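You operate a simulated robot arm through the tools that you are given. There is no shell and no other tool. Be economical: measure what you need, move in short steps, check, and stop when the job is done.

The job below is to be done with a simulated two-armed robot. You get a single attempt, and the scene is never put back.

## Task
Hold the small red tub on the top of the left plank bench steady with one hand and put the tape measure from the top of the left plank bench in it with the other.

The check looks at the end state, three seconds after you hand in, the way a careful person would. Anything else that was tipped, shoved, dropped, spilled or broken makes it a failure.

## Robot
Two 7-joint arms with two-finger grippers on one trunk, on a base that drives. Base frame: it is fixed to the floor where the robot stands at the start and does not move with it; the origin is under the middle of the robot, x ahead of it, y to its left, z up; the surface under the hand at the start is at about z = 0.64. Lengths are in m, angles in rad, forces in N, time in s.
The left shoulder is at the start at [0.024, 0.218, 1.08], the right one opposite. With the tool pointing down near the work surface each hand reaches from about 0.1 to 0.74 m from the robot's upright axis, wherever it stands, measured 20 degrees to its own side. Payload 2.2 kg a hand.
The tool frame of a hand sits at the grasp point between the pads (the TCP): z along the fingers, y along the line on which they close. The tips reach 0.019 m beyond it. The gripper opens to 0.116 m. The gripper's body begins 0.07 m behind the TCP.
Orientation is that of the tool frame in the base frame, as a unit quaternion [w, x, y, z]. With the fingers straight down and closing along the base's y, the tool's x points along the base's -x, its y along +y and its z along -z.

## Interface
- The arms move only by the tool arm_command. It takes "left_series", "right_series" or both (then of equal length, played together; a hand with none holds still); each is a list of rows, each a list of 7 numbers: the closure, from 0 (fully open) to 1 (shut), then the shift along the tool's x, y, z in m, then the turn, a rotation vector about the tool's x, y, z in rad. In form: [[claw, tx, ty, tz, ax, ay, az], ...]. A call has 1 to 12 rows; each row shifts and turns the commanded pose from where the row before left it, along the tool's axes as they then stand. Rows are played at 5 a second. More than 0.05 m and 0.15 rad between two rows, or a gripper value outside its range, and nothing of the call is played. Where a pose cannot be reached the arm comes as near as it can. A force on the tool above 40 N (or 10 N above the force at the start of the call, whichever is more), or a blocked arm, ends the call early, and 0.2 s more pass. Each finger halts on what it meets, pressing with about 40 N; the grip force reading is that of the motor and also rises with nothing between the fingers. The clock runs only during rows and for 0.2 s after the last one: add rows that do not move to give the fingers time. It gives the time, the measured TCP pose, the force on the tool (base axes), the opening and the grip force at its end, in the units of the frame above (readings bear some noise), with the torque about the TCP (base axes, N m) and any sound that the robot's microphone picked up.
- Cameras (640 x 400 px; columns grow to the right, rows downward): "scene" is now at [0.1147, 0.0379, 1.2359]; the picture's right is [0.45, -0.89, 0.00], its down [-0.62, -0.31, -0.72] and it looks along [0.64, 0.32, -0.69] (base axes); focal length 278 px, centre (320, 200). "left" rides on the left gripper at [0.069, 0.015, -0.097] in its tool frame; the picture's right is [-0.21, 0.98, 0.00], its down [-0.76, -0.17, -0.63] and it looks along [-0.62, -0.14, 0.78] (tool axes); focal length 251 px, centre (320, 200). "right" rides on the right gripper at [0.069, -0.015, -0.097] in its tool frame; the picture's right is [0.21, 0.98, 0.00], its down [-0.76, 0.17, -0.63] and it looks along [-0.62, 0.14, 0.77] (tool axes); focal length 251 px, centre (320, 200). There is no depth. A picture from a camera that has moved, and an enlarged one, comes with that camera's place and axes in the base frame and with its lens.
- snapshot(camera): a new picture of that camera. No time passes.
- move_column(by): slides the trunk up (or, below 0, down) by that many m; the arms and the scene camera ride with it, the base frame stays. It gives what a move gives, with no picture.
- base_move(legs): drives the robot by 1 to 6 legs, each [ahead, left, turn to the left] in m, m and rad, along the robot's own axes; the way and the turn of a leg run together, so that a leg with both is an arc; at most 1.5 m and 3.142 rad a leg. The arms and the cameras ride along, it lands a little off, and it stops where it bumps. It gives what a move gives.
- head_to(pan, tilt): turns the head with the scene camera to pan (to the left, within 1.396 rad either way) and tilt (down, from -0.506 to 1.204), counted from straight ahead of the robot. It gives what a move gives.
- inspect(camera, box): a new picture of the part [left, top, right, bottom] of that camera's present view, enlarged. No time passes.
- finish_job(): hands the job in; it is judged then, once.

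Go step by step. Nothing tells you exact positions but the pictures and the camera data: compare them with the known pose of the tool, close in by small moves and look again before you grip or let go. The budget is 120 turns and 100 pictures, counting those below and the enlarged ones. Unless the task says otherwise, let go and move clear before handing in, and close with one line.

The tools are called after "Request:" as name(argument=value, ...) on one line, values as JSON. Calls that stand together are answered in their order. arm_command: Moves the arms, as the interface text tells. Its arguments: {"type":"object","properties":{"left_series":{"type":"array","items":{"type":"array","items":{"type":"number"}}},"right_series":{"type":"array","items":{"type":"array","items":{"type":"number"}}}},"required":[]} The other tools are called the same way: move_column (by) slides the trunk up or down; base_move (legs) drives the base; head_to (pan, tilt) turns the head that bears the scene camera; snapshot (camera) takes a picture; inspect (camera, box) takes an enlarged picture of a part of a camera's view; finish_job () hands the job in.

At the start:

```text
t: 0.0
left_position: [0.351, 0.464, 1.0271]
left_orientation: [0.0, 0.0, 1.0, 0.0]
left_ft_force: [0.8, -0.5, 0.6]
left_ft_torque: [0.02, -0.01, -0.07]
left_finger_gap: 0.116
left_grip_force: 0.1
right_position: [0.3935, 0.0778, 0.9502]
right_orientation: [0.0, 0.0, 1.0, 0.0]
right_ft_force: [-0.2, 0.0, -0.4]
right_ft_torque: [0.03, -0.02, 0.0]
right_finger_gap: 0.1163
right_grip_force: 0.1
trunk travel left (down, up): [-0.225, 0.265]
robot x, y, heading: [0.0021, 0.0018, -0.002]
head pan, tilt: [0.464, 0.763]
```

scene: 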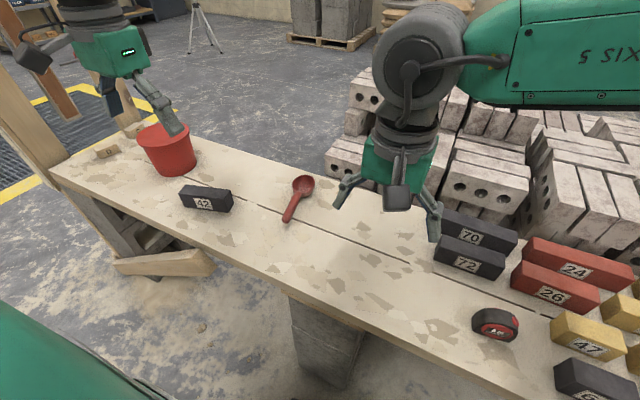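
right: 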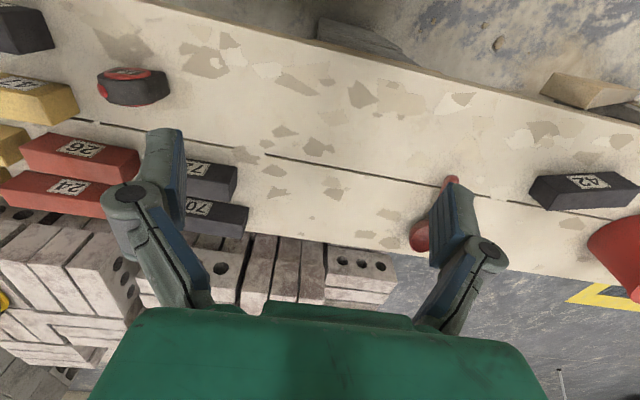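
left: 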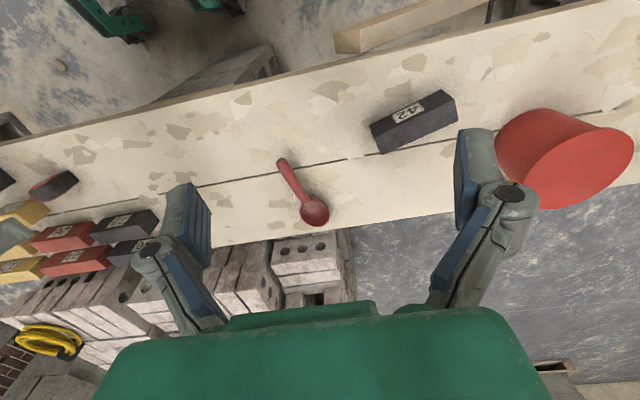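

I see the tub far to the left at about (0.56, 0.81) and the tape measure near (0.48, -0.18). They're about 1 m apart, so I plan to take the tape with the right hand and then drive left along the bench. First I'll look closer at both, and at the floor to the left.

Request:
inspect(camera="scene", box=[440, 280, 560, 355])

Request:
inspect(camera="scene", box=[40, 80, 260, 220])

Request:
inspect(camera="right", box=[60, 40, 220, 140])

Request:
head_to(pan=1.39, tilt=0.8)

```text
5.33 times, centred on (500, 318) of scene
camera zoom: at [0.1147, 0.0379, 1.2359], right [0.45, -0.89, 0.0], down [-0.62, -0.31, -0.72], along [0.64, 0.32, -0.69], focal length 1484 px, centre (-640, -427)
```

zoom: 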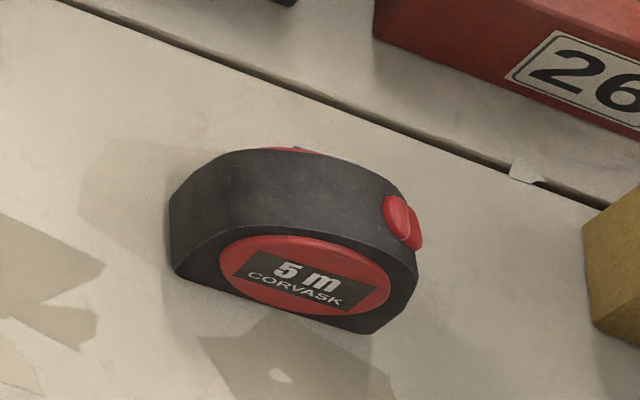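

```text
2.86 times, centred on (150, 150) of scene
camera zoom: at [0.1147, 0.0379, 1.2359], right [0.45, -0.89, 0.0], down [-0.62, -0.31, -0.72], along [0.64, 0.32, -0.69], focal length 795 px, centre (806, 343)
```

zoom: 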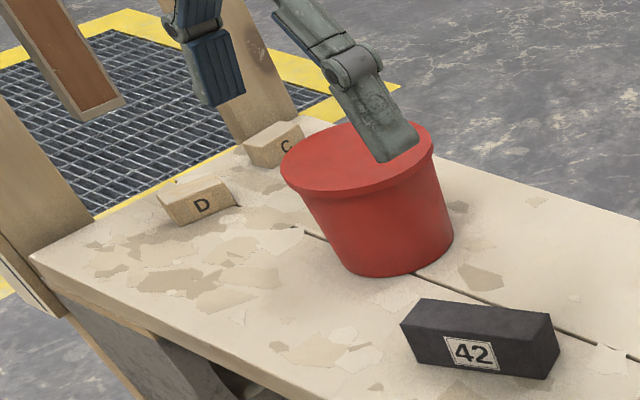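

```text
4.00 times, centred on (140, 90) of right
camera zoom: at [0.3248, 0.0616, 1.0476], right [-0.21, 0.98, 0.0], down [0.76, 0.17, 0.63], along [0.62, 0.14, -0.77], focal length 1006 px, centre (1040, 640)
```

zoom: 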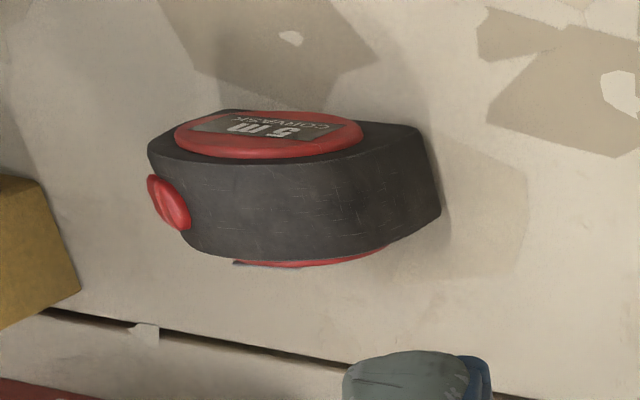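

```text
t: 1.2
left_position: [0.3483, 0.4625, 1.0293]
left_orientation: [0.0, -0.001, 1.0, 0.0]
left_ft_force: [0.3, -1.0, 0.4]
left_ft_torque: [-0.01, 0.04, 0.01]
left_finger_gap: 0.1159
left_grip_force: 0.1
right_position: [0.3918, 0.077, 0.952]
right_orientation: [0.0, 0.001, 1.0, 0.001]
right_ft_force: [-0.6, -0.8, -0.3]
right_ft_torque: [-0.03, 0.01, 0.0]
right_finger_gap: 0.1161
right_grip_force: 0.0
trunk travel left (down, up): [-0.225, 0.265]
robot x, y, heading: [-0.0003, -0.0016, -0.003]
head pan, tilt: [1.389, 0.799]
```

The tape stands on its flat edge with its thickness along base x. Next I check the floor to the left.

Request:
snapshot(camera="scene")

Request:
inspect(camera="left", box=[440, 80, 640, 220])

```text
93 pictures are left
camera scene: at [0.0555, 0.0809, 1.2331], right [0.98, -0.18, 0.0], down [-0.13, -0.71, -0.7], along [0.12, 0.68, -0.72], focal length 278 px, centre (320, 200)
```

scene: 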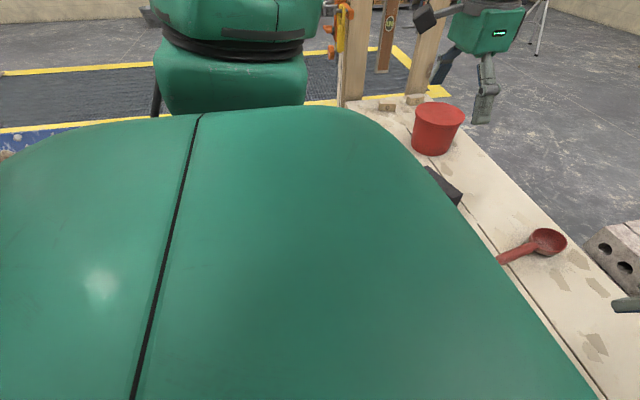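

```text
2.86 times, centred on (540, 150) of left
camera zoom: at [0.279, 0.478, 1.1264], right [0.21, 0.98, 0.0], down [0.76, -0.17, 0.63], along [0.62, -0.13, -0.77], focal length 718 px, centre (-309, 343)
```

zoom: 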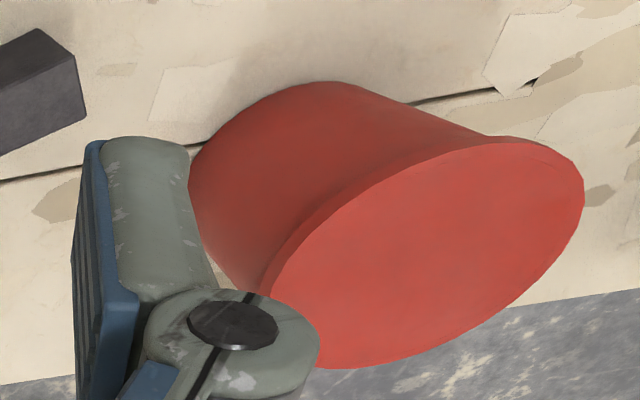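

I zoom on the tub, since its top looks like a smooth closed disc.

Request:
inspect(camera="scene", box=[380, 80, 500, 170])

Request:
head_to(pan=0.9, tilt=0.6)

Request:
arm_command(left_series=[[0, 0, -0.04, 0, 0, 0, 0], [0, 0, -0.05, 0, 0, 0, 0], [0, 0, -0.05, 0, 0, 0, 0]])

Request:
snapshot(camera="scene")

```text
4.44 times, centred on (440, 125) of scene
camera zoom: at [0.0555, 0.0809, 1.2331], right [0.98, -0.18, 0.0], down [-0.13, -0.71, -0.7], along [0.12, 0.68, -0.72], focal length 1237 px, centre (-213, 533)
```

zoom: 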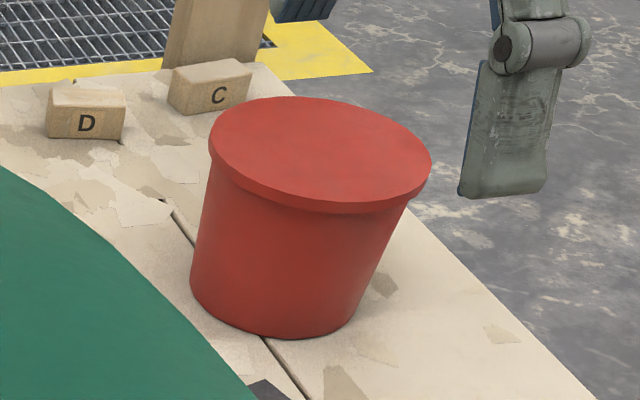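

```text
t: 2.1
left_position: [0.3493, 0.4633, 1.0288]
left_orientation: [0.0, 0.0, 1.0, 0.001]
left_ft_force: [0.8, 0.4, 0.6]
left_ft_torque: [-0.01, -0.01, 0.03]
left_finger_gap: 0.116
left_grip_force: 0.0
right_position: [0.3913, 0.0752, 0.9524]
right_orientation: [0.001, 0.0, 1.0, 0.0]
right_ft_force: [-0.9, 0.3, 0.2]
right_ft_torque: [-0.01, 0.01, -0.01]
right_finger_gap: 0.1162
right_grip_force: 0.1
trunk travel left (down, up): [-0.225, 0.265]
robot x, y, heading: [0.0004, -0.0004, -0.003]
head pan, tilt: [0.901, 0.6]
```

```text
t: 3.0
left_position: [0.348, 0.3201, 1.0285]
left_orientation: [0.0, -0.002, 1.0, -0.008]
left_ft_force: [0.0, -1.1, -0.2]
left_ft_torque: [0.05, 0.04, -0.03]
left_finger_gap: 0.1161
left_grip_force: 0.1
right_position: [0.3924, 0.0741, 0.9519]
right_orientation: [0.001, 0.0, 1.0, 0.003]
right_ft_force: [-0.6, 0.2, 0.0]
right_ft_torque: [0.03, 0.03, 0.01]
right_finger_gap: 0.1161
right_grip_force: 0.0
trunk travel left (down, up): [-0.225, 0.265]
robot x, y, heading: [-0.0007, 0.0003, -0.002]
head pan, tilt: [0.901, 0.6]
```

```text
90 pictures are left
camera scene: at [0.1277, 0.0221, 1.2559], right [0.3, -0.96, 0.0], down [-0.49, -0.15, -0.86], along [0.82, 0.26, -0.51], focal length 278 px, centre (320, 200)
```

scene: 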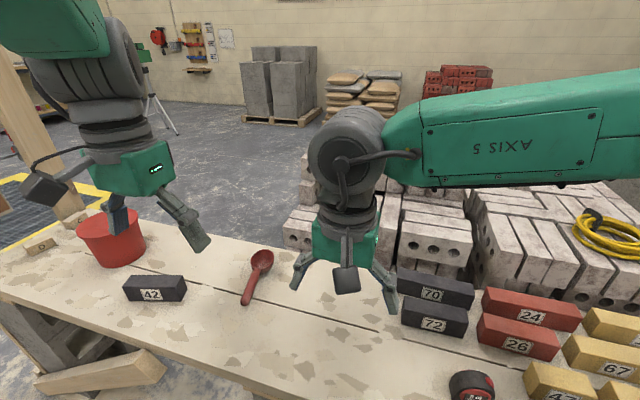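

The tub's top looks like a fitted lid with an overhanging rim. I drive left along the bench to look closely before touching anything.

Request:
base_move(legs=[[0, 0.25, 0], [0, 0.25, 0]])

Request:
head_to(pan=0.5, tilt=0.8)

Request:
snapshot(camera="scene")

Request:
snapshot(camera="left")

```text
t: 6.2
left_position: [0.3456, 0.8183, 1.0268]
left_orientation: [-0.002, -0.006, 1.0, -0.011]
left_ft_force: [0.4, -0.1, 0.4]
left_ft_torque: [0.01, -0.01, -0.01]
left_finger_gap: 0.1159
left_grip_force: 0.1
right_position: [0.3906, 0.5698, 0.9526]
right_orientation: [0.001, -0.001, 1.0, 0.003]
right_ft_force: [0.2, -0.1, 0.3]
right_ft_torque: [0.03, 0.05, 0.02]
right_finger_gap: 0.116
right_grip_force: 0.0
trunk travel left (down, up): [-0.225, 0.265]
robot x, y, heading: [0.0006, 0.4992, 0.002]
head pan, tilt: [0.901, 0.6]
```

```text
t: 7.0
left_position: [0.3434, 0.8088, 1.0306]
left_orientation: [-0.002, -0.008, 1.0, -0.019]
left_ft_force: [-0.1, 0.2, -0.5]
left_ft_torque: [0.04, 0.01, -0.03]
left_finger_gap: 0.1161
left_grip_force: 0.2
right_position: [0.3897, 0.5596, 0.9541]
right_orientation: [0.002, 0.0, 1.0, 0.009]
right_ft_force: [-0.4, -0.5, 0.1]
right_ft_torque: [0.0, 0.03, 0.01]
right_finger_gap: 0.1161
right_grip_force: 0.1
trunk travel left (down, up): [-0.225, 0.265]
robot x, y, heading: [0.0007, 0.4966, 0.002]
head pan, tilt: [0.499, 0.799]
```

```text
89 pictures are left
camera scene: at [0.1249, 0.5234, 1.2499], right [0.29, -0.96, 0.0], down [-0.54, -0.17, -0.82], along [0.79, 0.24, -0.57], focal length 278 px, centre (320, 200)
```

scene: 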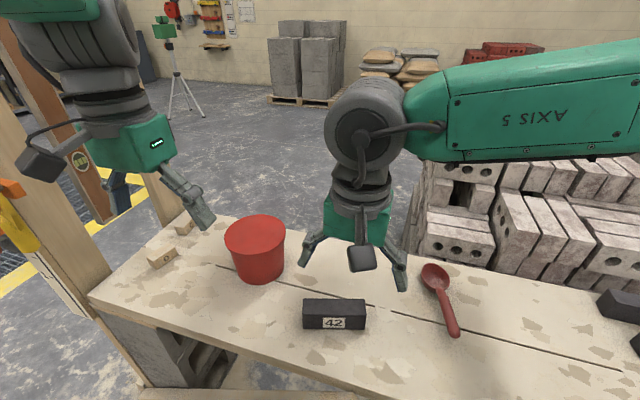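

```text
88 pictures are left
camera left: at [0.2741, 0.8254, 1.1276], right [0.2, 0.98, -0.04], down [0.76, -0.13, 0.64], along [0.62, -0.15, -0.77], focal length 251 px, centre (320, 200)
```

left: 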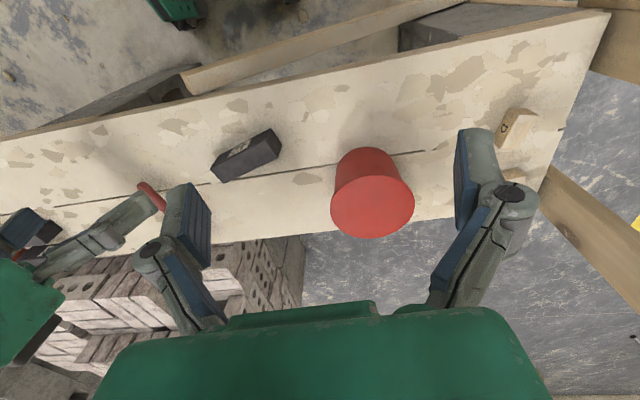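

The tub is near (0.58, 0.845), with a top about 0.155 m across. I'm zooming in on its rim from both cameras.

Request:
inspect(camera="left", box=[310, 130, 438, 250])

Request:
inspect(camera="scene", box=[200, 195, 312, 300])

```text
3.33 times, centred on (374, 190) of left
camera zoom: at [0.2741, 0.8254, 1.1276], right [0.2, 0.98, -0.04], down [0.76, -0.13, 0.64], along [0.62, -0.15, -0.77], focal length 838 px, centre (140, 233)
```

zoom: 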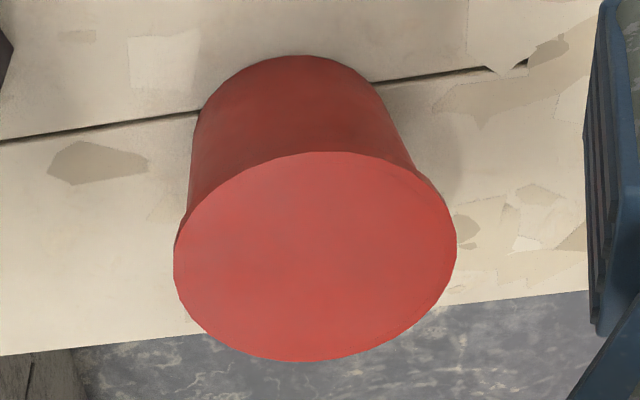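

```text
3.81 times, centred on (256, 248) of scene
camera zoom: at [0.1249, 0.5234, 1.2499], right [0.29, -0.96, 0.0], down [-0.54, -0.17, -0.82], along [0.79, 0.24, -0.57], focal length 1060 px, centre (564, 19)
```

zoom: 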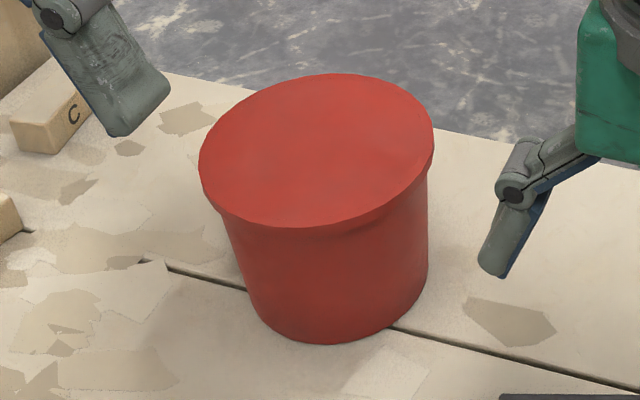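

The tub has a plain overhanging lid about 0.16 m across, with its top near z 0.765, centred near (0.605, 0.85). The lid has to come off first, so I'll turn the left hand to point forward with the fingers closing vertically and pinch the lid's edge. I'm starting with the roll, and moving the right hand aside.

Request:
arm_command(left_series=[[0, 0, 0, 0, 0, 0, 0.15], [0, 0, 0, 0, 0, 0, 0.15], [0, 0, 0, 0, 0, 0, 0.15], [0, 0, 0, 0, 0, 0, 0.15], [0, 0, 0, 0, 0, 0, 0.15], [0, 0, 0, 0, 0, 0, 0.15], [0, 0, 0, 0, 0, 0, 0.15], [0, 0, 0, 0, 0, 0, 0.15], [0, 0, 0, 0, 0, 0, 0.15], [0, 0, 0, 0, 0, 0, 0.15], [0, 0, 0, 0, 0, 0, 0.07], [0, 0, 0, 0, 0, 0, 0]], right_series=[[0, 0, -0.03, 0, 0, 0, 0], [0, 0, -0.03, 0, 0, 0, 0], [0, 0, -0.03, 0, 0, 0, 0], [0, 0, -0.03, 0, 0, 0, 0], [0, 0, -0.03, 0, 0, 0, 0], [0, 0, 0, 0, 0, 0, 0], [0, 0, 0, 0, 0, 0, 0], [0, 0, 0, 0, 0, 0, 0], [0, 0, 0, 0, 0, 0, 0], [0, 0, 0, 0, 0, 0, 0], [0, 0, 0, 0, 0, 0, 0], [0, 0, 0, 0, 0, 0, 0]])

```text
t: 9.7
left_position: [0.3465, 0.8132, 1.0287]
left_orientation: [0.01, 0.702, 0.712, -0.012]
left_ft_force: [-0.3, -0.7, 0.2]
left_ft_torque: [0.01, -0.02, 0.02]
left_finger_gap: 0.116
left_grip_force: 0.1
left hand out of reach, approached as far as the arm can: row 1
right_position: [0.3904, 0.4128, 0.9535]
right_orientation: [0.003, 0.0, 1.0, 0.007]
right_ft_force: [0.0, -0.4, 0.5]
right_ft_torque: [0.0, 0.0, 0.02]
right_finger_gap: 0.116
right_grip_force: 0.1
trunk travel left (down, up): [-0.225, 0.265]
robot x, y, heading: [0.0017, 0.4987, 0.002]
head pan, tilt: [0.499, 0.799]
```

Roll done; now I pitch the hand forward, moving it ahead a bit to give the wrist room.

Request:
arm_command(left_series=[[0, 0, 0.04, 0, -0.14, 0, 0], [0, 0, 0.04, 0, -0.14, 0, 0], [0, 0, 0.03, 0, -0.14, 0, 0], [0, 0, 0, 0, -0.14, 0, 0], [0, 0, 0, 0, -0.14, 0, 0], [0, 0, 0, 0, -0.14, 0, 0], [0, 0, 0, 0, -0.14, 0, 0], [0, 0, 0, 0, -0.14, 0, 0], [0, 0, 0, 0, -0.14, 0, 0], [0, 0, 0, 0, -0.14, 0, 0], [0, 0, 0, 0, -0.14, 0, 0], [0, 0, 0, 0, -0.03, 0, 0]])

Request:
snapshot(camera="scene")

Request:
snapshot(camera="left")

```text
t: 12.2
left_position: [0.4961, 0.8145, 1.0842]
left_orientation: [0.275, 0.642, 0.668, 0.258]
left_ft_force: [0.6, -0.2, 0.2]
left_ft_torque: [0.02, -0.01, -0.01]
left_finger_gap: 0.1159
left_grip_force: 0.0
left hand out of reach, approached as far as the arm can: row 5, 6, 7, 8, 9, 10, 11, 12
right_position: [0.3904, 0.4166, 0.9531]
right_orientation: [0.002, -0.001, 1.0, 0.005]
right_ft_force: [-0.9, 1.3, 0.5]
right_ft_torque: [-0.02, -0.01, 0.0]
right_finger_gap: 0.1161
right_grip_force: 0.1
trunk travel left (down, up): [-0.225, 0.265]
robot x, y, heading: [0.001, 0.5007, 0.002]
head pan, tilt: [0.499, 0.799]
```

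```text
85 pictures are left
camera scene: at [0.1203, 0.5211, 1.2374], right [0.29, -0.96, 0.0], down [-0.65, -0.2, -0.73], along [0.7, 0.21, -0.68], focal length 278 px, centre (320, 200)
```

scene: 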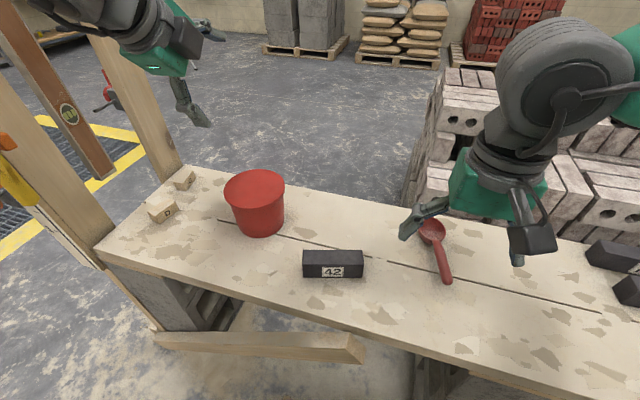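

```text
84 pictures are left
camera left: at [0.4361, 0.8843, 1.161], right [0.7, -0.17, 0.69], down [-0.54, -0.76, 0.36], along [0.46, -0.63, -0.63], focal length 251 px, centre (320, 200)
```

left: 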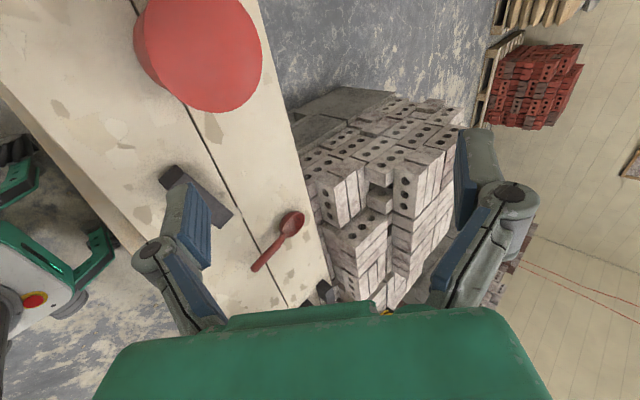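

The pitch halted at 45° up there. I test by going lower, which should free the wrist.

Request:
arm_command(left_series=[[0, 0, -0.03, 0, 0, 0, 0], [0, 0, -0.03, 0, 0, 0, 0]])

```text
t: 12.8
left_position: [0.4943, 0.8116, 1.0798]
left_orientation: [0.275, 0.641, 0.668, 0.257]
left_ft_force: [0.7, 0.7, 0.5]
left_ft_torque: [-0.01, 0.01, 0.02]
left_finger_gap: 0.1162
left_grip_force: 0.1
left hand out of reach, approached as far as the arm can: row 1, 2
right_position: [0.3902, 0.4166, 0.9522]
right_orientation: [0.002, -0.001, 1.0, 0.006]
right_ft_force: [0.4, -1.2, 0.4]
right_ft_torque: [-0.01, -0.01, 0.02]
right_finger_gap: 0.1159
right_grip_force: 0.1
trunk travel left (down, up): [-0.225, 0.265]
robot x, y, heading: [-0.0009, 0.4995, 0.003]
head pan, tilt: [0.499, 0.799]
```

Little movement, so the command is likely past the limit; I pitch the command back and see where it stands.

Request:
arm_command(left_series=[[0, 0, 0, 0, 0.15, 0, 0], [0, 0, 0, 0, 0.15, 0, 0], [0, 0, 0, 0, 0.15, 0, 0]])

```text
t: 13.7
left_position: [0.4945, 0.8124, 1.0813]
left_orientation: [0.121, 0.69, 0.706, 0.11]
left_ft_force: [0.7, 0.1, 0.0]
left_ft_torque: [0.0, 0.02, -0.01]
left_finger_gap: 0.116
left_grip_force: 0.3
right_position: [0.3904, 0.4182, 0.9534]
right_orientation: [0.001, -0.002, 1.0, 0.005]
right_ft_force: [0.6, 0.1, -0.8]
right_ft_torque: [-0.02, 0.01, 0.0]
right_finger_gap: 0.1162
right_grip_force: 0.1
trunk travel left (down, up): [-0.225, 0.265]
robot x, y, heading: [0.0009, 0.5007, 0.004]
head pan, tilt: [0.499, 0.799]
```

The command follows the measured pose. I go straight down 0.2 m (clear of the tub's near side), then pitch again.

Request:
arm_command(left_series=[[0, 0, -0.016, 0.047, 0, 0, 0], [0, 0, -0.016, 0.047, 0, 0, 0], [0, 0, -0.016, 0.047, 0, 0, 0], [0, 0, -0.016, 0.047, 0, 0, 0], [0, 0, 0, 0, -0.15, 0, 0], [0, 0, 0, 0, -0.15, 0, 0], [0, 0, 0, 0, -0.15, 0, 0], [0, 0, 0, 0, -0.15, 0, 0], [0, 0, 0, 0, -0.15, 0, 0], [0, 0, 0, 0, -0.15, 0, 0], [0, 0, 0, 0, -0.15, 0, 0], [0, 0, 0, 0, -0.15, 0, 0]])

```text
t: 16.2
left_position: [0.496, 0.8069, 0.8832]
left_orientation: [0.491, 0.499, 0.52, 0.49]
left_ft_force: [0.8, -0.3, -0.2]
left_ft_torque: [-0.01, 0.01, 0.0]
left_finger_gap: 0.1161
left_grip_force: 0.0
right_position: [0.3889, 0.4165, 0.9521]
right_orientation: [0.001, -0.001, 1.0, 0.005]
right_ft_force: [-0.1, 0.4, 1.0]
right_ft_torque: [-0.01, 0.0, -0.03]
right_finger_gap: 0.1161
right_grip_force: 0.1
trunk travel left (down, up): [-0.225, 0.265]
robot x, y, heading: [0.0036, 0.4958, 0.003]
head pan, tilt: [0.499, 0.799]
```

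The hand is now horizontal, pointing ahead at (0.496, 0.807, 0.883). I check both views.

Request:
snapshot(camera="left")

Request:
snapshot(camera="scene")

```text
83 pictures are left
camera left: at [0.398, 0.8737, 0.9014], right [0.04, -0.19, 0.98], down [-0.62, -0.77, -0.13], along [0.78, -0.61, -0.15], focal length 251 px, centre (320, 200)
```

left: 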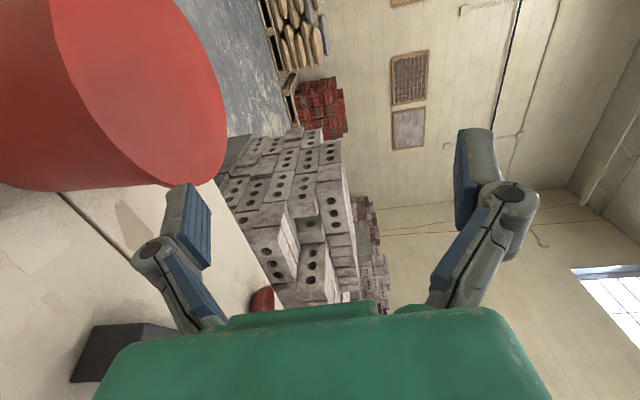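

```text
82 pictures are left
camera scene: at [0.113, 0.5357, 1.2329], right [0.48, -0.88, 0.0], down [-0.63, -0.34, -0.69], along [0.61, 0.34, -0.72], focal length 278 px, centre (320, 200)
```

scene: 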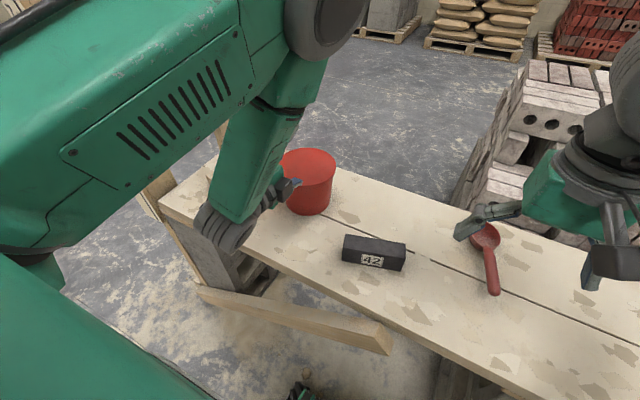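

I inspect the lid's edge from the left camera.

Request:
inspect(camera="left", box=[0, 0, 260, 200])

```text
2.00 times, centred on (130, 100) of left
camera zoom: at [0.398, 0.8737, 0.9014], right [0.04, -0.19, 0.98], down [-0.62, -0.77, -0.13], along [0.78, -0.61, -0.15], focal length 503 px, centre (700, 400)
```

zoom: 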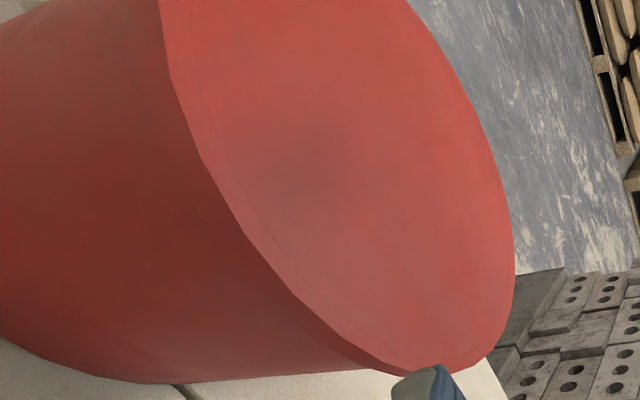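

Request:
inspect(camera="left", box=[140, 120, 230, 195])

Request:
inspect(camera="scene", box=[265, 140, 345, 220])

```text
5.33 times, centred on (185, 158) of left
camera zoom: at [0.398, 0.8737, 0.9014], right [0.04, -0.19, 0.98], down [-0.62, -0.77, -0.13], along [0.78, -0.61, -0.15], focal length 1341 px, centre (1040, 427)
```

zoom: 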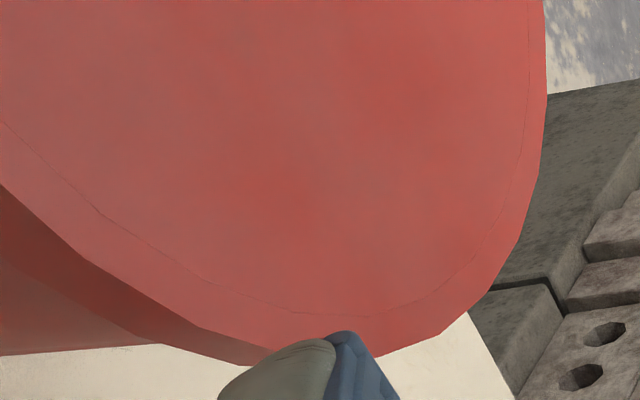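

```text
5.00 times, centred on (305, 180) of scene
camera zoom: at [0.113, 0.5357, 1.2329], right [0.48, -0.88, 0.0], down [-0.63, -0.34, -0.69], along [0.61, 0.34, -0.72], focal length 1391 px, centre (395, 300)
```

zoom: 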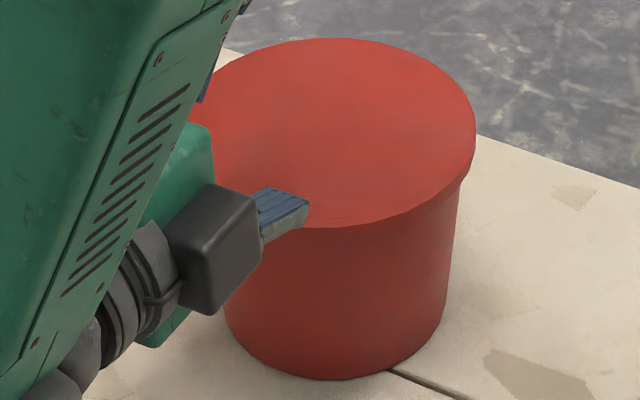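

It is a flat lid with a skirt about 1.5–2 cm tall and overhanging by under 1 cm. I'll probe the lid's height with the shut fingers lying over it, coming down gently.

Request:
arm_command(left_series=[[1, 0.043, 0, 0, -0.03, 0, 0], [1, 0, 0, 0.04, 0, 0, 0], [1, 0, 0, 0.033, 0, 0, 0], [1, 0, -0.03, 0, 0, 0, 0], [1, 0, -0.02, 0, 0, 0, 0], [1, 0, -0.01, 0, 0, 0, 0], [1, 0, 0, 0, 0, 0, 0]])

Request:
snapshot(camera="left")

```text
t: 17.9
left_position: [0.5679, 0.8507, 0.8212]
left_orientation: [0.498, 0.493, 0.512, 0.496]
left_ft_force: [-0.4, -0.5, 1.3]
left_ft_torque: [0.01, 0.0, -0.02]
left_finger_gap: 0.0001
left_grip_force: 28.6
right_position: [0.3903, 0.4158, 0.9533]
right_orientation: [0.003, -0.001, 1.0, 0.006]
right_ft_force: [-0.2, -0.8, 0.5]
right_ft_torque: [0.0, 0.03, 0.01]
right_finger_gap: 0.1159
right_grip_force: 0.1
trunk travel left (down, up): [-0.225, 0.265]
robot x, y, heading: [-0.0009, 0.5012, 0.001]
head pan, tilt: [0.499, 0.799]
```

```text
78 pictures are left
camera left: at [0.4693, 0.9172, 0.8369], right [0.01, -0.19, 0.98], down [-0.62, -0.77, -0.14], along [0.78, -0.61, -0.13], focal length 251 px, centre (320, 200)
```

left: 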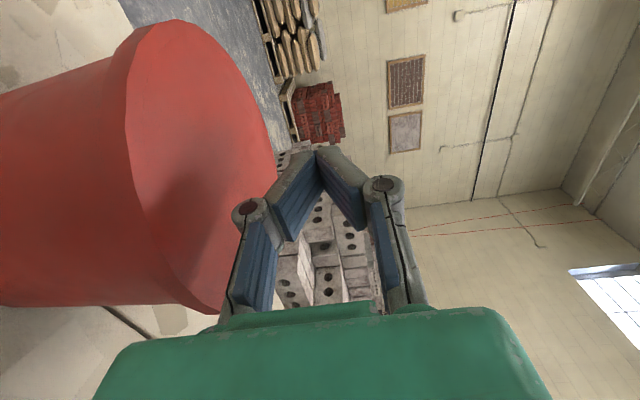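

This view is good: the lid fits a circle centred near (0.60, 0.845) with its top near z 0.772. I zoom on the skirt to measure its thickness and overhang.

Request:
inspect(camera="left", box=[60, 10, 260, 135])

Request:
inspect(camera="left", box=[80, 200, 270, 330])

```text
3.20 times, centred on (160, 72) of left
camera zoom: at [0.4693, 0.9172, 0.8369], right [0.01, -0.19, 0.98], down [-0.62, -0.77, -0.14], along [0.78, -0.61, -0.13], focal length 805 px, centre (832, 608)
```

zoom: 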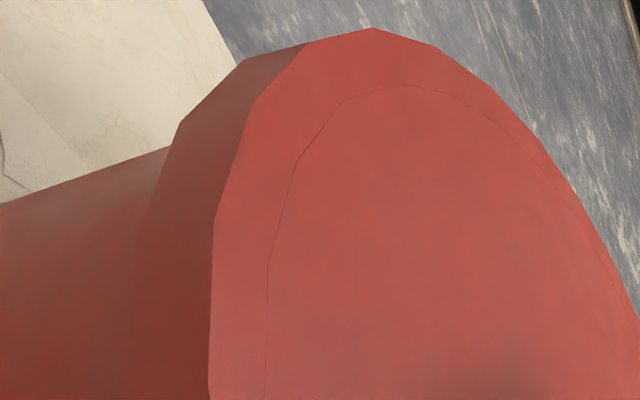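

```text
3.08 times, centred on (175, 265) of left
camera zoom: at [0.4693, 0.9172, 0.8369], right [0.01, -0.19, 0.98], down [-0.62, -0.77, -0.14], along [0.78, -0.61, -0.13], focal length 774 px, centre (766, 0)
```

zoom: 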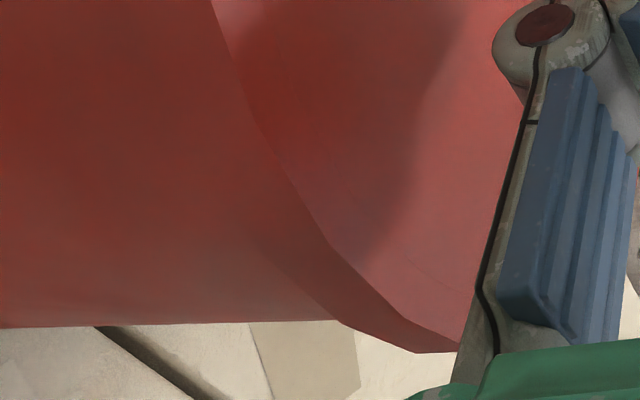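

The skirt is about 1 cm tall with roughly 4 mm of overhang. I back off, open partway, and come level with the lid edge (z 0.767) to pinch it between top and skirt.

Request:
arm_command(left_series=[[1, 0, 0, -0.045, 0, 0, 0], [1, 0, 0, -0.045, 0, 0, 0], [0.57, -0.004, -0.02, 0, 0, 0, 0], [0.57, 0, -0.02, 0, 0, 0, 0], [0.57, 0, -0.014, 0, 0, 0, 0], [0.57, 0, 0, 0, 0, 0, 0]])

Request:
snapshot(camera="left")

```text
t: 19.2
left_position: [0.4764, 0.8416, 0.7679]
left_orientation: [0.497, 0.493, 0.513, 0.497]
left_ft_force: [-0.7, -0.5, -0.2]
left_ft_torque: [0.0, -0.01, 0.02]
left_finger_gap: 0.0499
left_grip_force: 0.0
right_position: [0.3888, 0.4155, 0.9528]
right_orientation: [0.003, -0.001, 1.0, 0.005]
right_ft_force: [1.0, 0.4, -0.1]
right_ft_torque: [0.02, -0.01, 0.01]
right_finger_gap: 0.1161
right_grip_force: 0.0
trunk travel left (down, up): [-0.225, 0.265]
robot x, y, heading: [0.0013, 0.5014, 0.002]
head pan, tilt: [0.499, 0.799]
```

```text
75 pictures are left
camera left: at [0.3786, 0.91, 0.7833], right [0.01, -0.19, 0.98], down [-0.62, -0.77, -0.14], along [0.78, -0.61, -0.13], focal length 251 px, centre (320, 200)
```

left: 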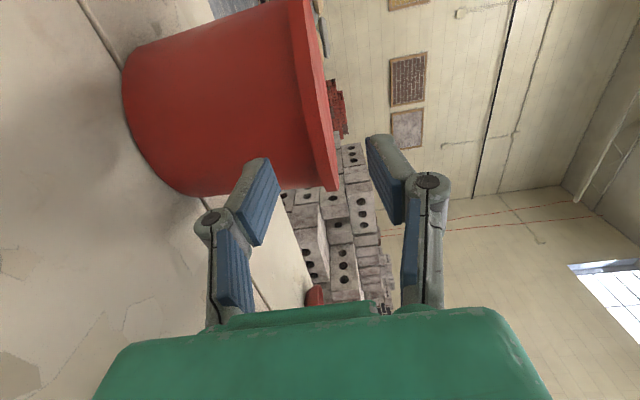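

The lid spans about z 0.763–0.776 and sits between the fingers. I move in 2.5 cm and look.

Request:
arm_command(left_series=[[0.7, 0.002, 0.002, 0.01, 0, 0, 0], [0.7, 0, 0, 0.008, 0, 0, 0], [0.7, 0, 0, 0.007, 0, 0, 0]])

Request:
inspect(camera="left", box=[180, 60, 436, 220])

```text
t: 20.1
left_position: [0.5017, 0.8451, 0.7698]
left_orientation: [0.498, 0.492, 0.513, 0.497]
left_ft_force: [-0.2, 0.6, 0.3]
left_ft_torque: [-0.04, 0.01, 0.02]
left_finger_gap: 0.0347
left_grip_force: 0.0
right_position: [0.3898, 0.4148, 0.953]
right_orientation: [0.003, -0.001, 1.0, 0.006]
right_ft_force: [-0.6, -1.3, 0.7]
right_ft_torque: [0.01, 0.03, -0.01]
right_finger_gap: 0.116
right_grip_force: 0.0
trunk travel left (down, up): [-0.225, 0.265]
robot x, y, heading: [0.0001, 0.494, 0.002]
head pan, tilt: [0.499, 0.799]
```

```text
2.50 times, centred on (308, 140) of left
camera zoom: at [0.4038, 0.912, 0.7855], right [0.01, -0.19, 0.98], down [-0.62, -0.77, -0.14], along [0.78, -0.61, -0.13], focal length 629 px, centre (350, 350)
```

zoom: 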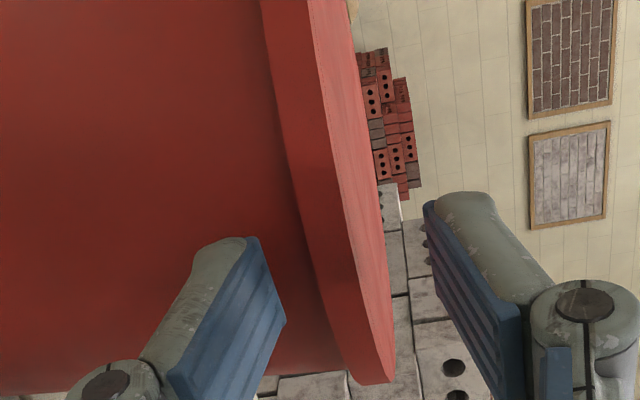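

The fingers straddle the lid edge. I advance slowly to bring the lower fingertip against the wall beneath the skirt.

Request:
arm_command(left_series=[[0.7, 0, 0, 0.003, 0, 0, 0], [0.7, 0, 0, 0.003, 0, 0, 0], [0.7, 0, 0, 0, 0, 0, 0]])

Request:
inspect(camera="left", box=[180, 60, 436, 220])

Request:
inspect(camera="scene", box=[240, 130, 360, 220])

```text
t: 20.9
left_position: [0.5076, 0.8453, 0.7698]
left_orientation: [0.498, 0.493, 0.513, 0.496]
left_ft_force: [-0.5, -0.1, 0.6]
left_ft_torque: [-0.01, 0.01, 0.01]
left_finger_gap: 0.035
left_grip_force: 0.1
right_position: [0.3902, 0.4159, 0.9535]
right_orientation: [0.003, -0.001, 1.0, 0.005]
right_ft_force: [1.1, -0.2, -0.1]
right_ft_torque: [-0.02, -0.01, -0.01]
right_finger_gap: 0.1158
right_grip_force: 0.0
trunk travel left (down, up): [-0.225, 0.265]
robot x, y, heading: [-0.0016, 0.4969, 0.0]
head pan, tilt: [0.499, 0.799]
```

```text
2.50 times, centred on (308, 140) of left
camera zoom: at [0.4096, 0.912, 0.7854], right [0.01, -0.19, 0.98], down [-0.62, -0.77, -0.14], along [0.78, -0.61, -0.13], focal length 629 px, centre (350, 350)
```

zoom: 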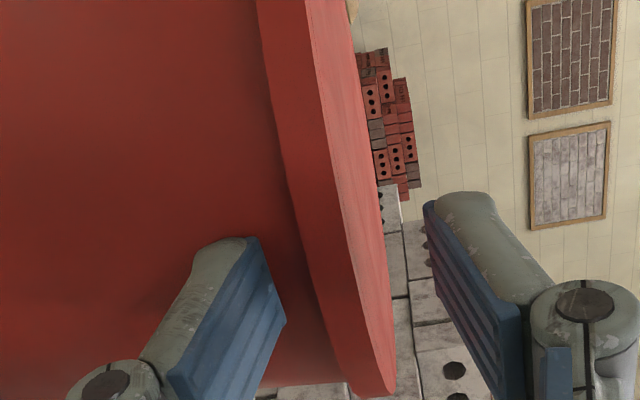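

```text
4.44 times, centred on (300, 175) of scene
camera zoom: at [0.1124, 0.5355, 1.233], right [0.48, -0.88, 0.0], down [-0.63, -0.34, -0.69], along [0.61, 0.34, -0.72], focal length 1237 px, centre (409, 311)
```

zoom: 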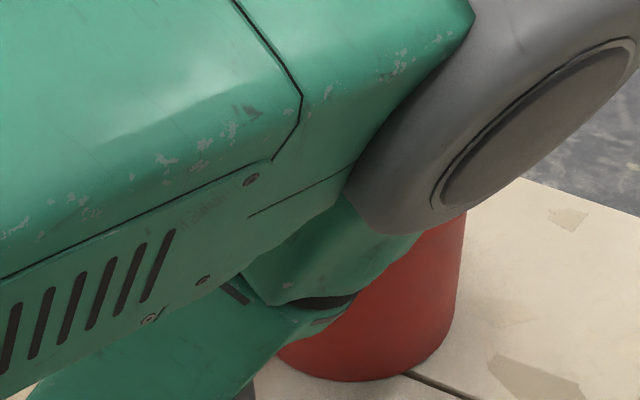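

No contact yet; I advance a few more millimetres, watching the tub against the background.

Request:
arm_command(left_series=[[0.7, 0, 0, 0.002, 0, 0, 0], [0.7, 0, 0, 0.002, 0, 0, 0], [0.7, 0, 0, 0, 0, 0, 0]])

Request:
inspect(camera="left", box=[180, 60, 436, 220])

```text
t: 21.6
left_position: [0.5105, 0.8443, 0.7707]
left_orientation: [0.498, 0.493, 0.513, 0.497]
left_ft_force: [0.0, 0.3, 0.2]
left_ft_torque: [-0.03, 0.01, -0.02]
left_finger_gap: 0.0348
left_grip_force: 0.0
right_position: [0.3908, 0.4166, 0.9537]
right_orientation: [0.002, 0.0, 1.0, 0.006]
right_ft_force: [0.4, -0.7, 0.7]
right_ft_torque: [0.01, 0.01, 0.0]
right_finger_gap: 0.1159
right_grip_force: 0.1
trunk travel left (down, up): [-0.225, 0.265]
robot x, y, heading: [-0.0007, 0.4964, -0.003]
head pan, tilt: [0.499, 0.799]
```

```text
2.50 times, centred on (308, 140) of left
camera zoom: at [0.4134, 0.9123, 0.7856], right [0.01, -0.19, 0.98], down [-0.62, -0.77, -0.14], along [0.78, -0.61, -0.13], focal length 629 px, centre (350, 350)
```

zoom: 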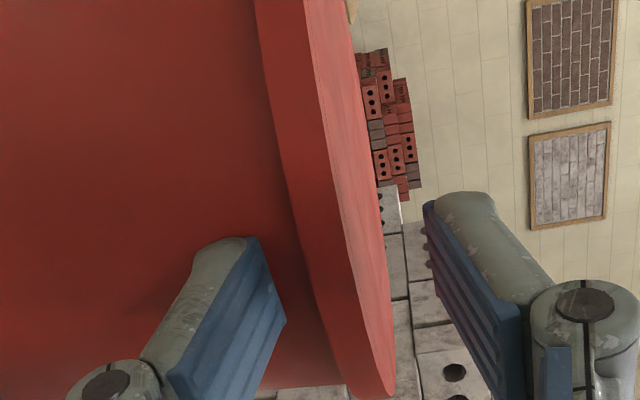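

The tip should now be just at the wall, under the skirt. I close the gripper and watch the opening.

Request:
arm_command(left_series=[[0.8, 0, 0, 0, 0, 0, 0], [0.86, 0, 0, 0, 0, 0, 0], [0.92, 0, 0, 0, 0, 0, 0], [0.97, 0, 0, 0, 0, 0, 0]])

Request:
inspect(camera="left", box=[180, 60, 436, 220])

```text
t: 22.6
left_position: [0.5115, 0.8443, 0.7705]
left_orientation: [0.498, 0.493, 0.512, 0.497]
left_ft_force: [-0.1, 0.3, 0.4]
left_ft_torque: [-0.03, 0.02, -0.01]
left_finger_gap: 0.0032
left_grip_force: 0.1
right_position: [0.3887, 0.4162, 0.9524]
right_orientation: [0.002, 0.0, 1.0, 0.005]
right_ft_force: [-0.6, -1.0, -0.3]
right_ft_torque: [-0.04, 0.01, -0.02]
right_finger_gap: 0.1157
right_grip_force: 0.1
trunk travel left (down, up): [-0.225, 0.265]
robot x, y, heading: [-0.0007, 0.4996, -0.003]
head pan, tilt: [0.499, 0.799]
```

```text
2.50 times, centred on (308, 140) of left
camera zoom: at [0.4134, 0.9123, 0.7855], right [0.01, -0.19, 0.98], down [-0.62, -0.77, -0.14], along [0.78, -0.61, -0.13], focal length 629 px, centre (350, 350)
```

zoom: 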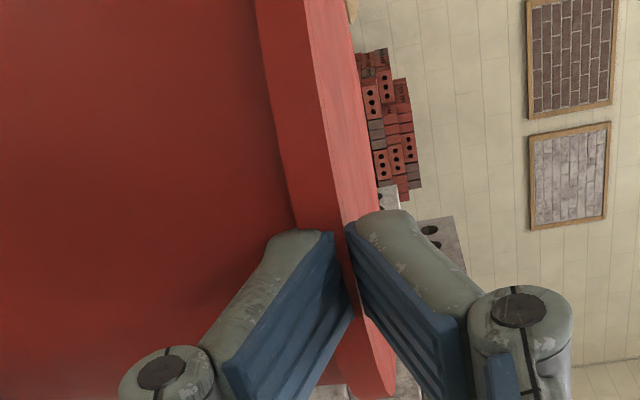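

The fingers shut just short of the lid. I reopen, advance 6 mm, and try again.

Request:
arm_command(left_series=[[0.7, 0, 0, 0, 0, 0, 0], [0.7, 0, 0, 0, 0, 0, 0], [0.7, 0, 0, 0.003, 0, 0, 0], [0.7, 0, 0, 0.003, 0, 0, 0], [0.7, 0, 0, 0, 0, 0, 0], [0.8, 0, 0, 0, 0, 0, 0], [0.86, 0, 0, 0, 0, 0, 0], [0.92, 0, 0, 0, 0, 0, 0], [0.95, 0, 0, 0, 0, 0, 0]])

Request:
inspect(camera="left", box=[180, 60, 436, 220])

```text
t: 24.6
left_position: [0.5177, 0.8446, 0.7711]
left_orientation: [0.498, 0.493, 0.513, 0.496]
left_ft_force: [0.1, 0.2, 0.2]
left_ft_torque: [-0.04, -0.03, -0.02]
left_finger_gap: 0.0057
left_grip_force: 0.0
right_position: [0.3896, 0.4171, 0.9526]
right_orientation: [0.003, -0.001, 1.0, 0.005]
right_ft_force: [0.2, 0.5, -1.1]
right_ft_torque: [0.02, -0.03, -0.01]
right_finger_gap: 0.1161
right_grip_force: 0.1
trunk travel left (down, up): [-0.225, 0.265]
robot x, y, heading: [-0.0001, 0.4995, 0.004]
head pan, tilt: [0.499, 0.799]
```

```text
2.50 times, centred on (308, 140) of left
camera zoom: at [0.4195, 0.9127, 0.7855], right [0.01, -0.19, 0.98], down [-0.62, -0.77, -0.14], along [0.78, -0.61, -0.13], focal length 629 px, centre (350, 350)
```

zoom: 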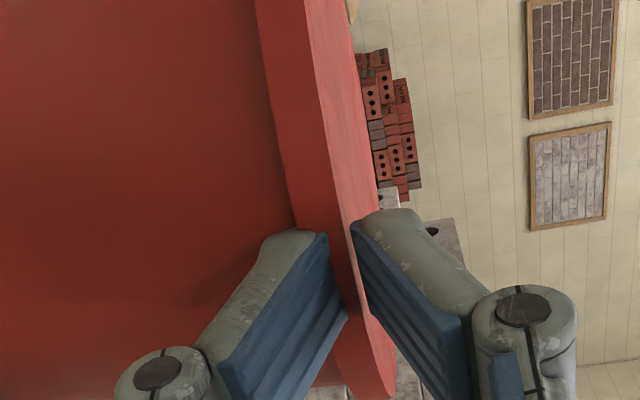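

The lid edge barely shifted in view as I advanced, so the tub may have been nudged. I back off to the earlier viewpoint to compare.

Request:
arm_command(left_series=[[0.57, 0, 0, 0, 0, 0, 0], [0.57, 0, 0, -0.02, 0, 0, 0], [0.57, -0.002, -0.002, -0.0205, 0, 0, 0], [0.57, 0, 0, 0, 0, 0, 0]])

Request:
snapshot(camera="left")

```text
t: 25.6
left_position: [0.4769, 0.8431, 0.7687]
left_orientation: [0.498, 0.493, 0.513, 0.496]
left_ft_force: [-0.1, -0.6, 0.7]
left_ft_torque: [-0.03, -0.01, -0.01]
left_finger_gap: 0.0501
left_grip_force: 0.0
right_position: [0.3897, 0.4163, 0.9531]
right_orientation: [0.003, 0.0, 1.0, 0.005]
right_ft_force: [0.0, -0.2, -0.3]
right_ft_torque: [0.0, -0.03, 0.0]
right_finger_gap: 0.1157
right_grip_force: 0.1
trunk travel left (down, up): [-0.225, 0.265]
robot x, y, heading: [0.0007, 0.4991, -0.003]
head pan, tilt: [0.499, 0.799]
```

```text
68 pictures are left
camera left: at [0.3788, 0.9103, 0.7845], right [0.01, -0.19, 0.98], down [-0.62, -0.77, -0.14], along [0.78, -0.61, -0.13], focal length 251 px, centre (320, 200)
```

left: 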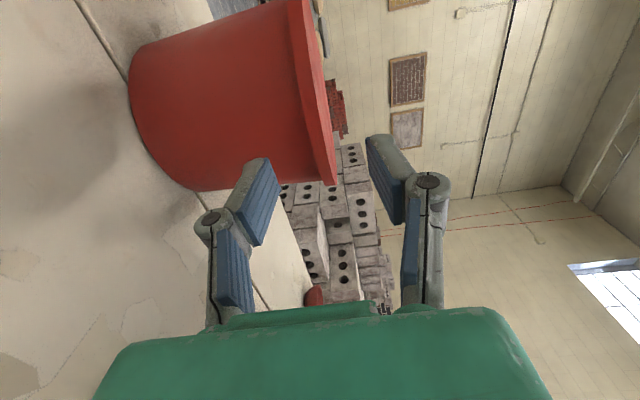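

The tub moved about 7 mm and nothing was pinched, so maybe the smooth top isn't a lid at all. At these viewing angles an open tub would show only its far inner wall. I raise the hand and look from straight above to settle it.

Request:
arm_command(left_series=[[0.3, 0, 0.05, 0, 0, 0, 0], [0, 0, 0.05, 0, 0, 0, 0], [0, 0, 0.05, 0, 0, 0, 0], [0, 0, 0, 0, 0.15, 0, 0], [0, 0, 0, 0, 0.15, 0, 0], [0, 0, 0, 0, 0.15, 0, 0], [0, 0, 0, 0, 0.15, 0, 0], [0, 0, 0, 0, 0.15, 0, 0], [0, 0, 0.0366, -0.034, 0, 0, 0], [0, 0, 0.0366, -0.034, 0, 0, 0]])

Request:
arm_command(left_series=[[0, 0, 0, 0, 0.15, 0, 0], [0, 0, 0, 0, 0.15, 0, 0], [0, 0, 0, 0, 0.15, 0, 0], [0, 0, 0, 0, 0.15, 0, 0], [0, 0, 0, 0, 0.15, 0, 0], [0, 0, 0.04, 0, 0.06, 0, 0], [0, 0, 0.04, 0, 0, 0, 0], [0, 0, 0.04, 0, 0, 0, 0]])

Request:
snapshot(camera="left")

```text
t: 27.9
left_position: [0.4798, 0.846, 1.0174]
left_orientation: [0.281, 0.642, 0.658, 0.274]
left_ft_force: [-0.8, 0.7, -0.9]
left_ft_torque: [0.0, 0.03, 0.01]
left_finger_gap: 0.1164
left_grip_force: 0.1
right_position: [0.3895, 0.4154, 0.9525]
right_orientation: [0.002, 0.0, 1.0, 0.007]
right_ft_force: [0.3, 0.0, 0.7]
right_ft_torque: [0.0, 0.02, 0.0]
right_finger_gap: 0.116
right_grip_force: 0.0
trunk travel left (down, up): [-0.225, 0.265]
robot x, y, heading: [-0.0001, 0.4964, -0.0]
head pan, tilt: [0.499, 0.799]
```

```text
t: 29.6
left_position: [0.5998, 0.8435, 1.0221]
left_orientation: [0.003, 0.701, 0.713, -0.005]
left_ft_force: [0.7, -0.9, -0.7]
left_ft_torque: [0.07, 0.04, 0.01]
left_finger_gap: 0.1159
left_grip_force: 0.0
right_position: [0.3916, 0.4111, 0.9518]
right_orientation: [0.002, 0.0, 1.0, 0.008]
right_ft_force: [0.4, -0.7, -0.8]
right_ft_torque: [0.05, 0.06, -0.02]
right_finger_gap: 0.116
right_grip_force: 0.1
trunk travel left (down, up): [-0.225, 0.265]
robot x, y, heading: [0.0008, 0.4973, 0.005]
head pan, tilt: [0.499, 0.799]
```

```text
67 pictures are left
camera left: at [0.6147, 0.9144, 1.1182], right [0.98, -0.2, 0.0], down [-0.15, -0.75, 0.64], along [-0.13, -0.63, -0.77], focal length 251 px, centre (320, 200)
```

left: 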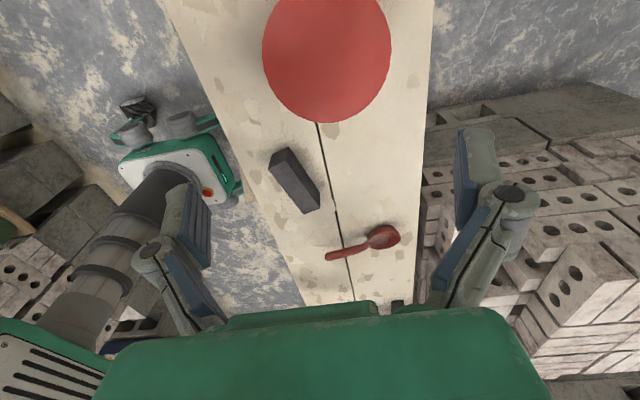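

Request:
inspect(camera="left", box=[220, 0, 436, 135])

```text
2.96 times, centred on (328, 68) of left
camera zoom: at [0.6147, 0.9144, 1.1182], right [0.98, -0.2, 0.0], down [-0.15, -0.75, 0.64], along [-0.13, -0.63, -0.77], focal length 745 px, centre (296, 593)
```

zoom: 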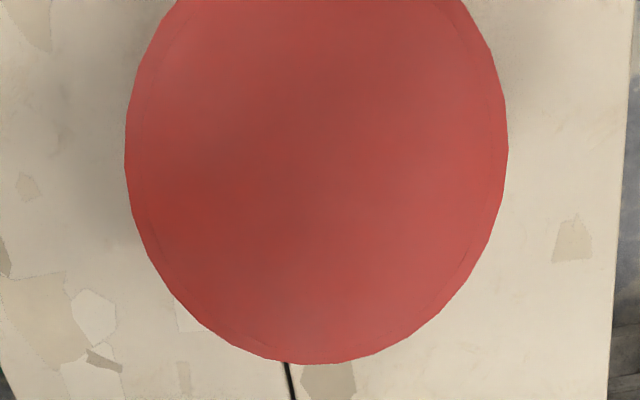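

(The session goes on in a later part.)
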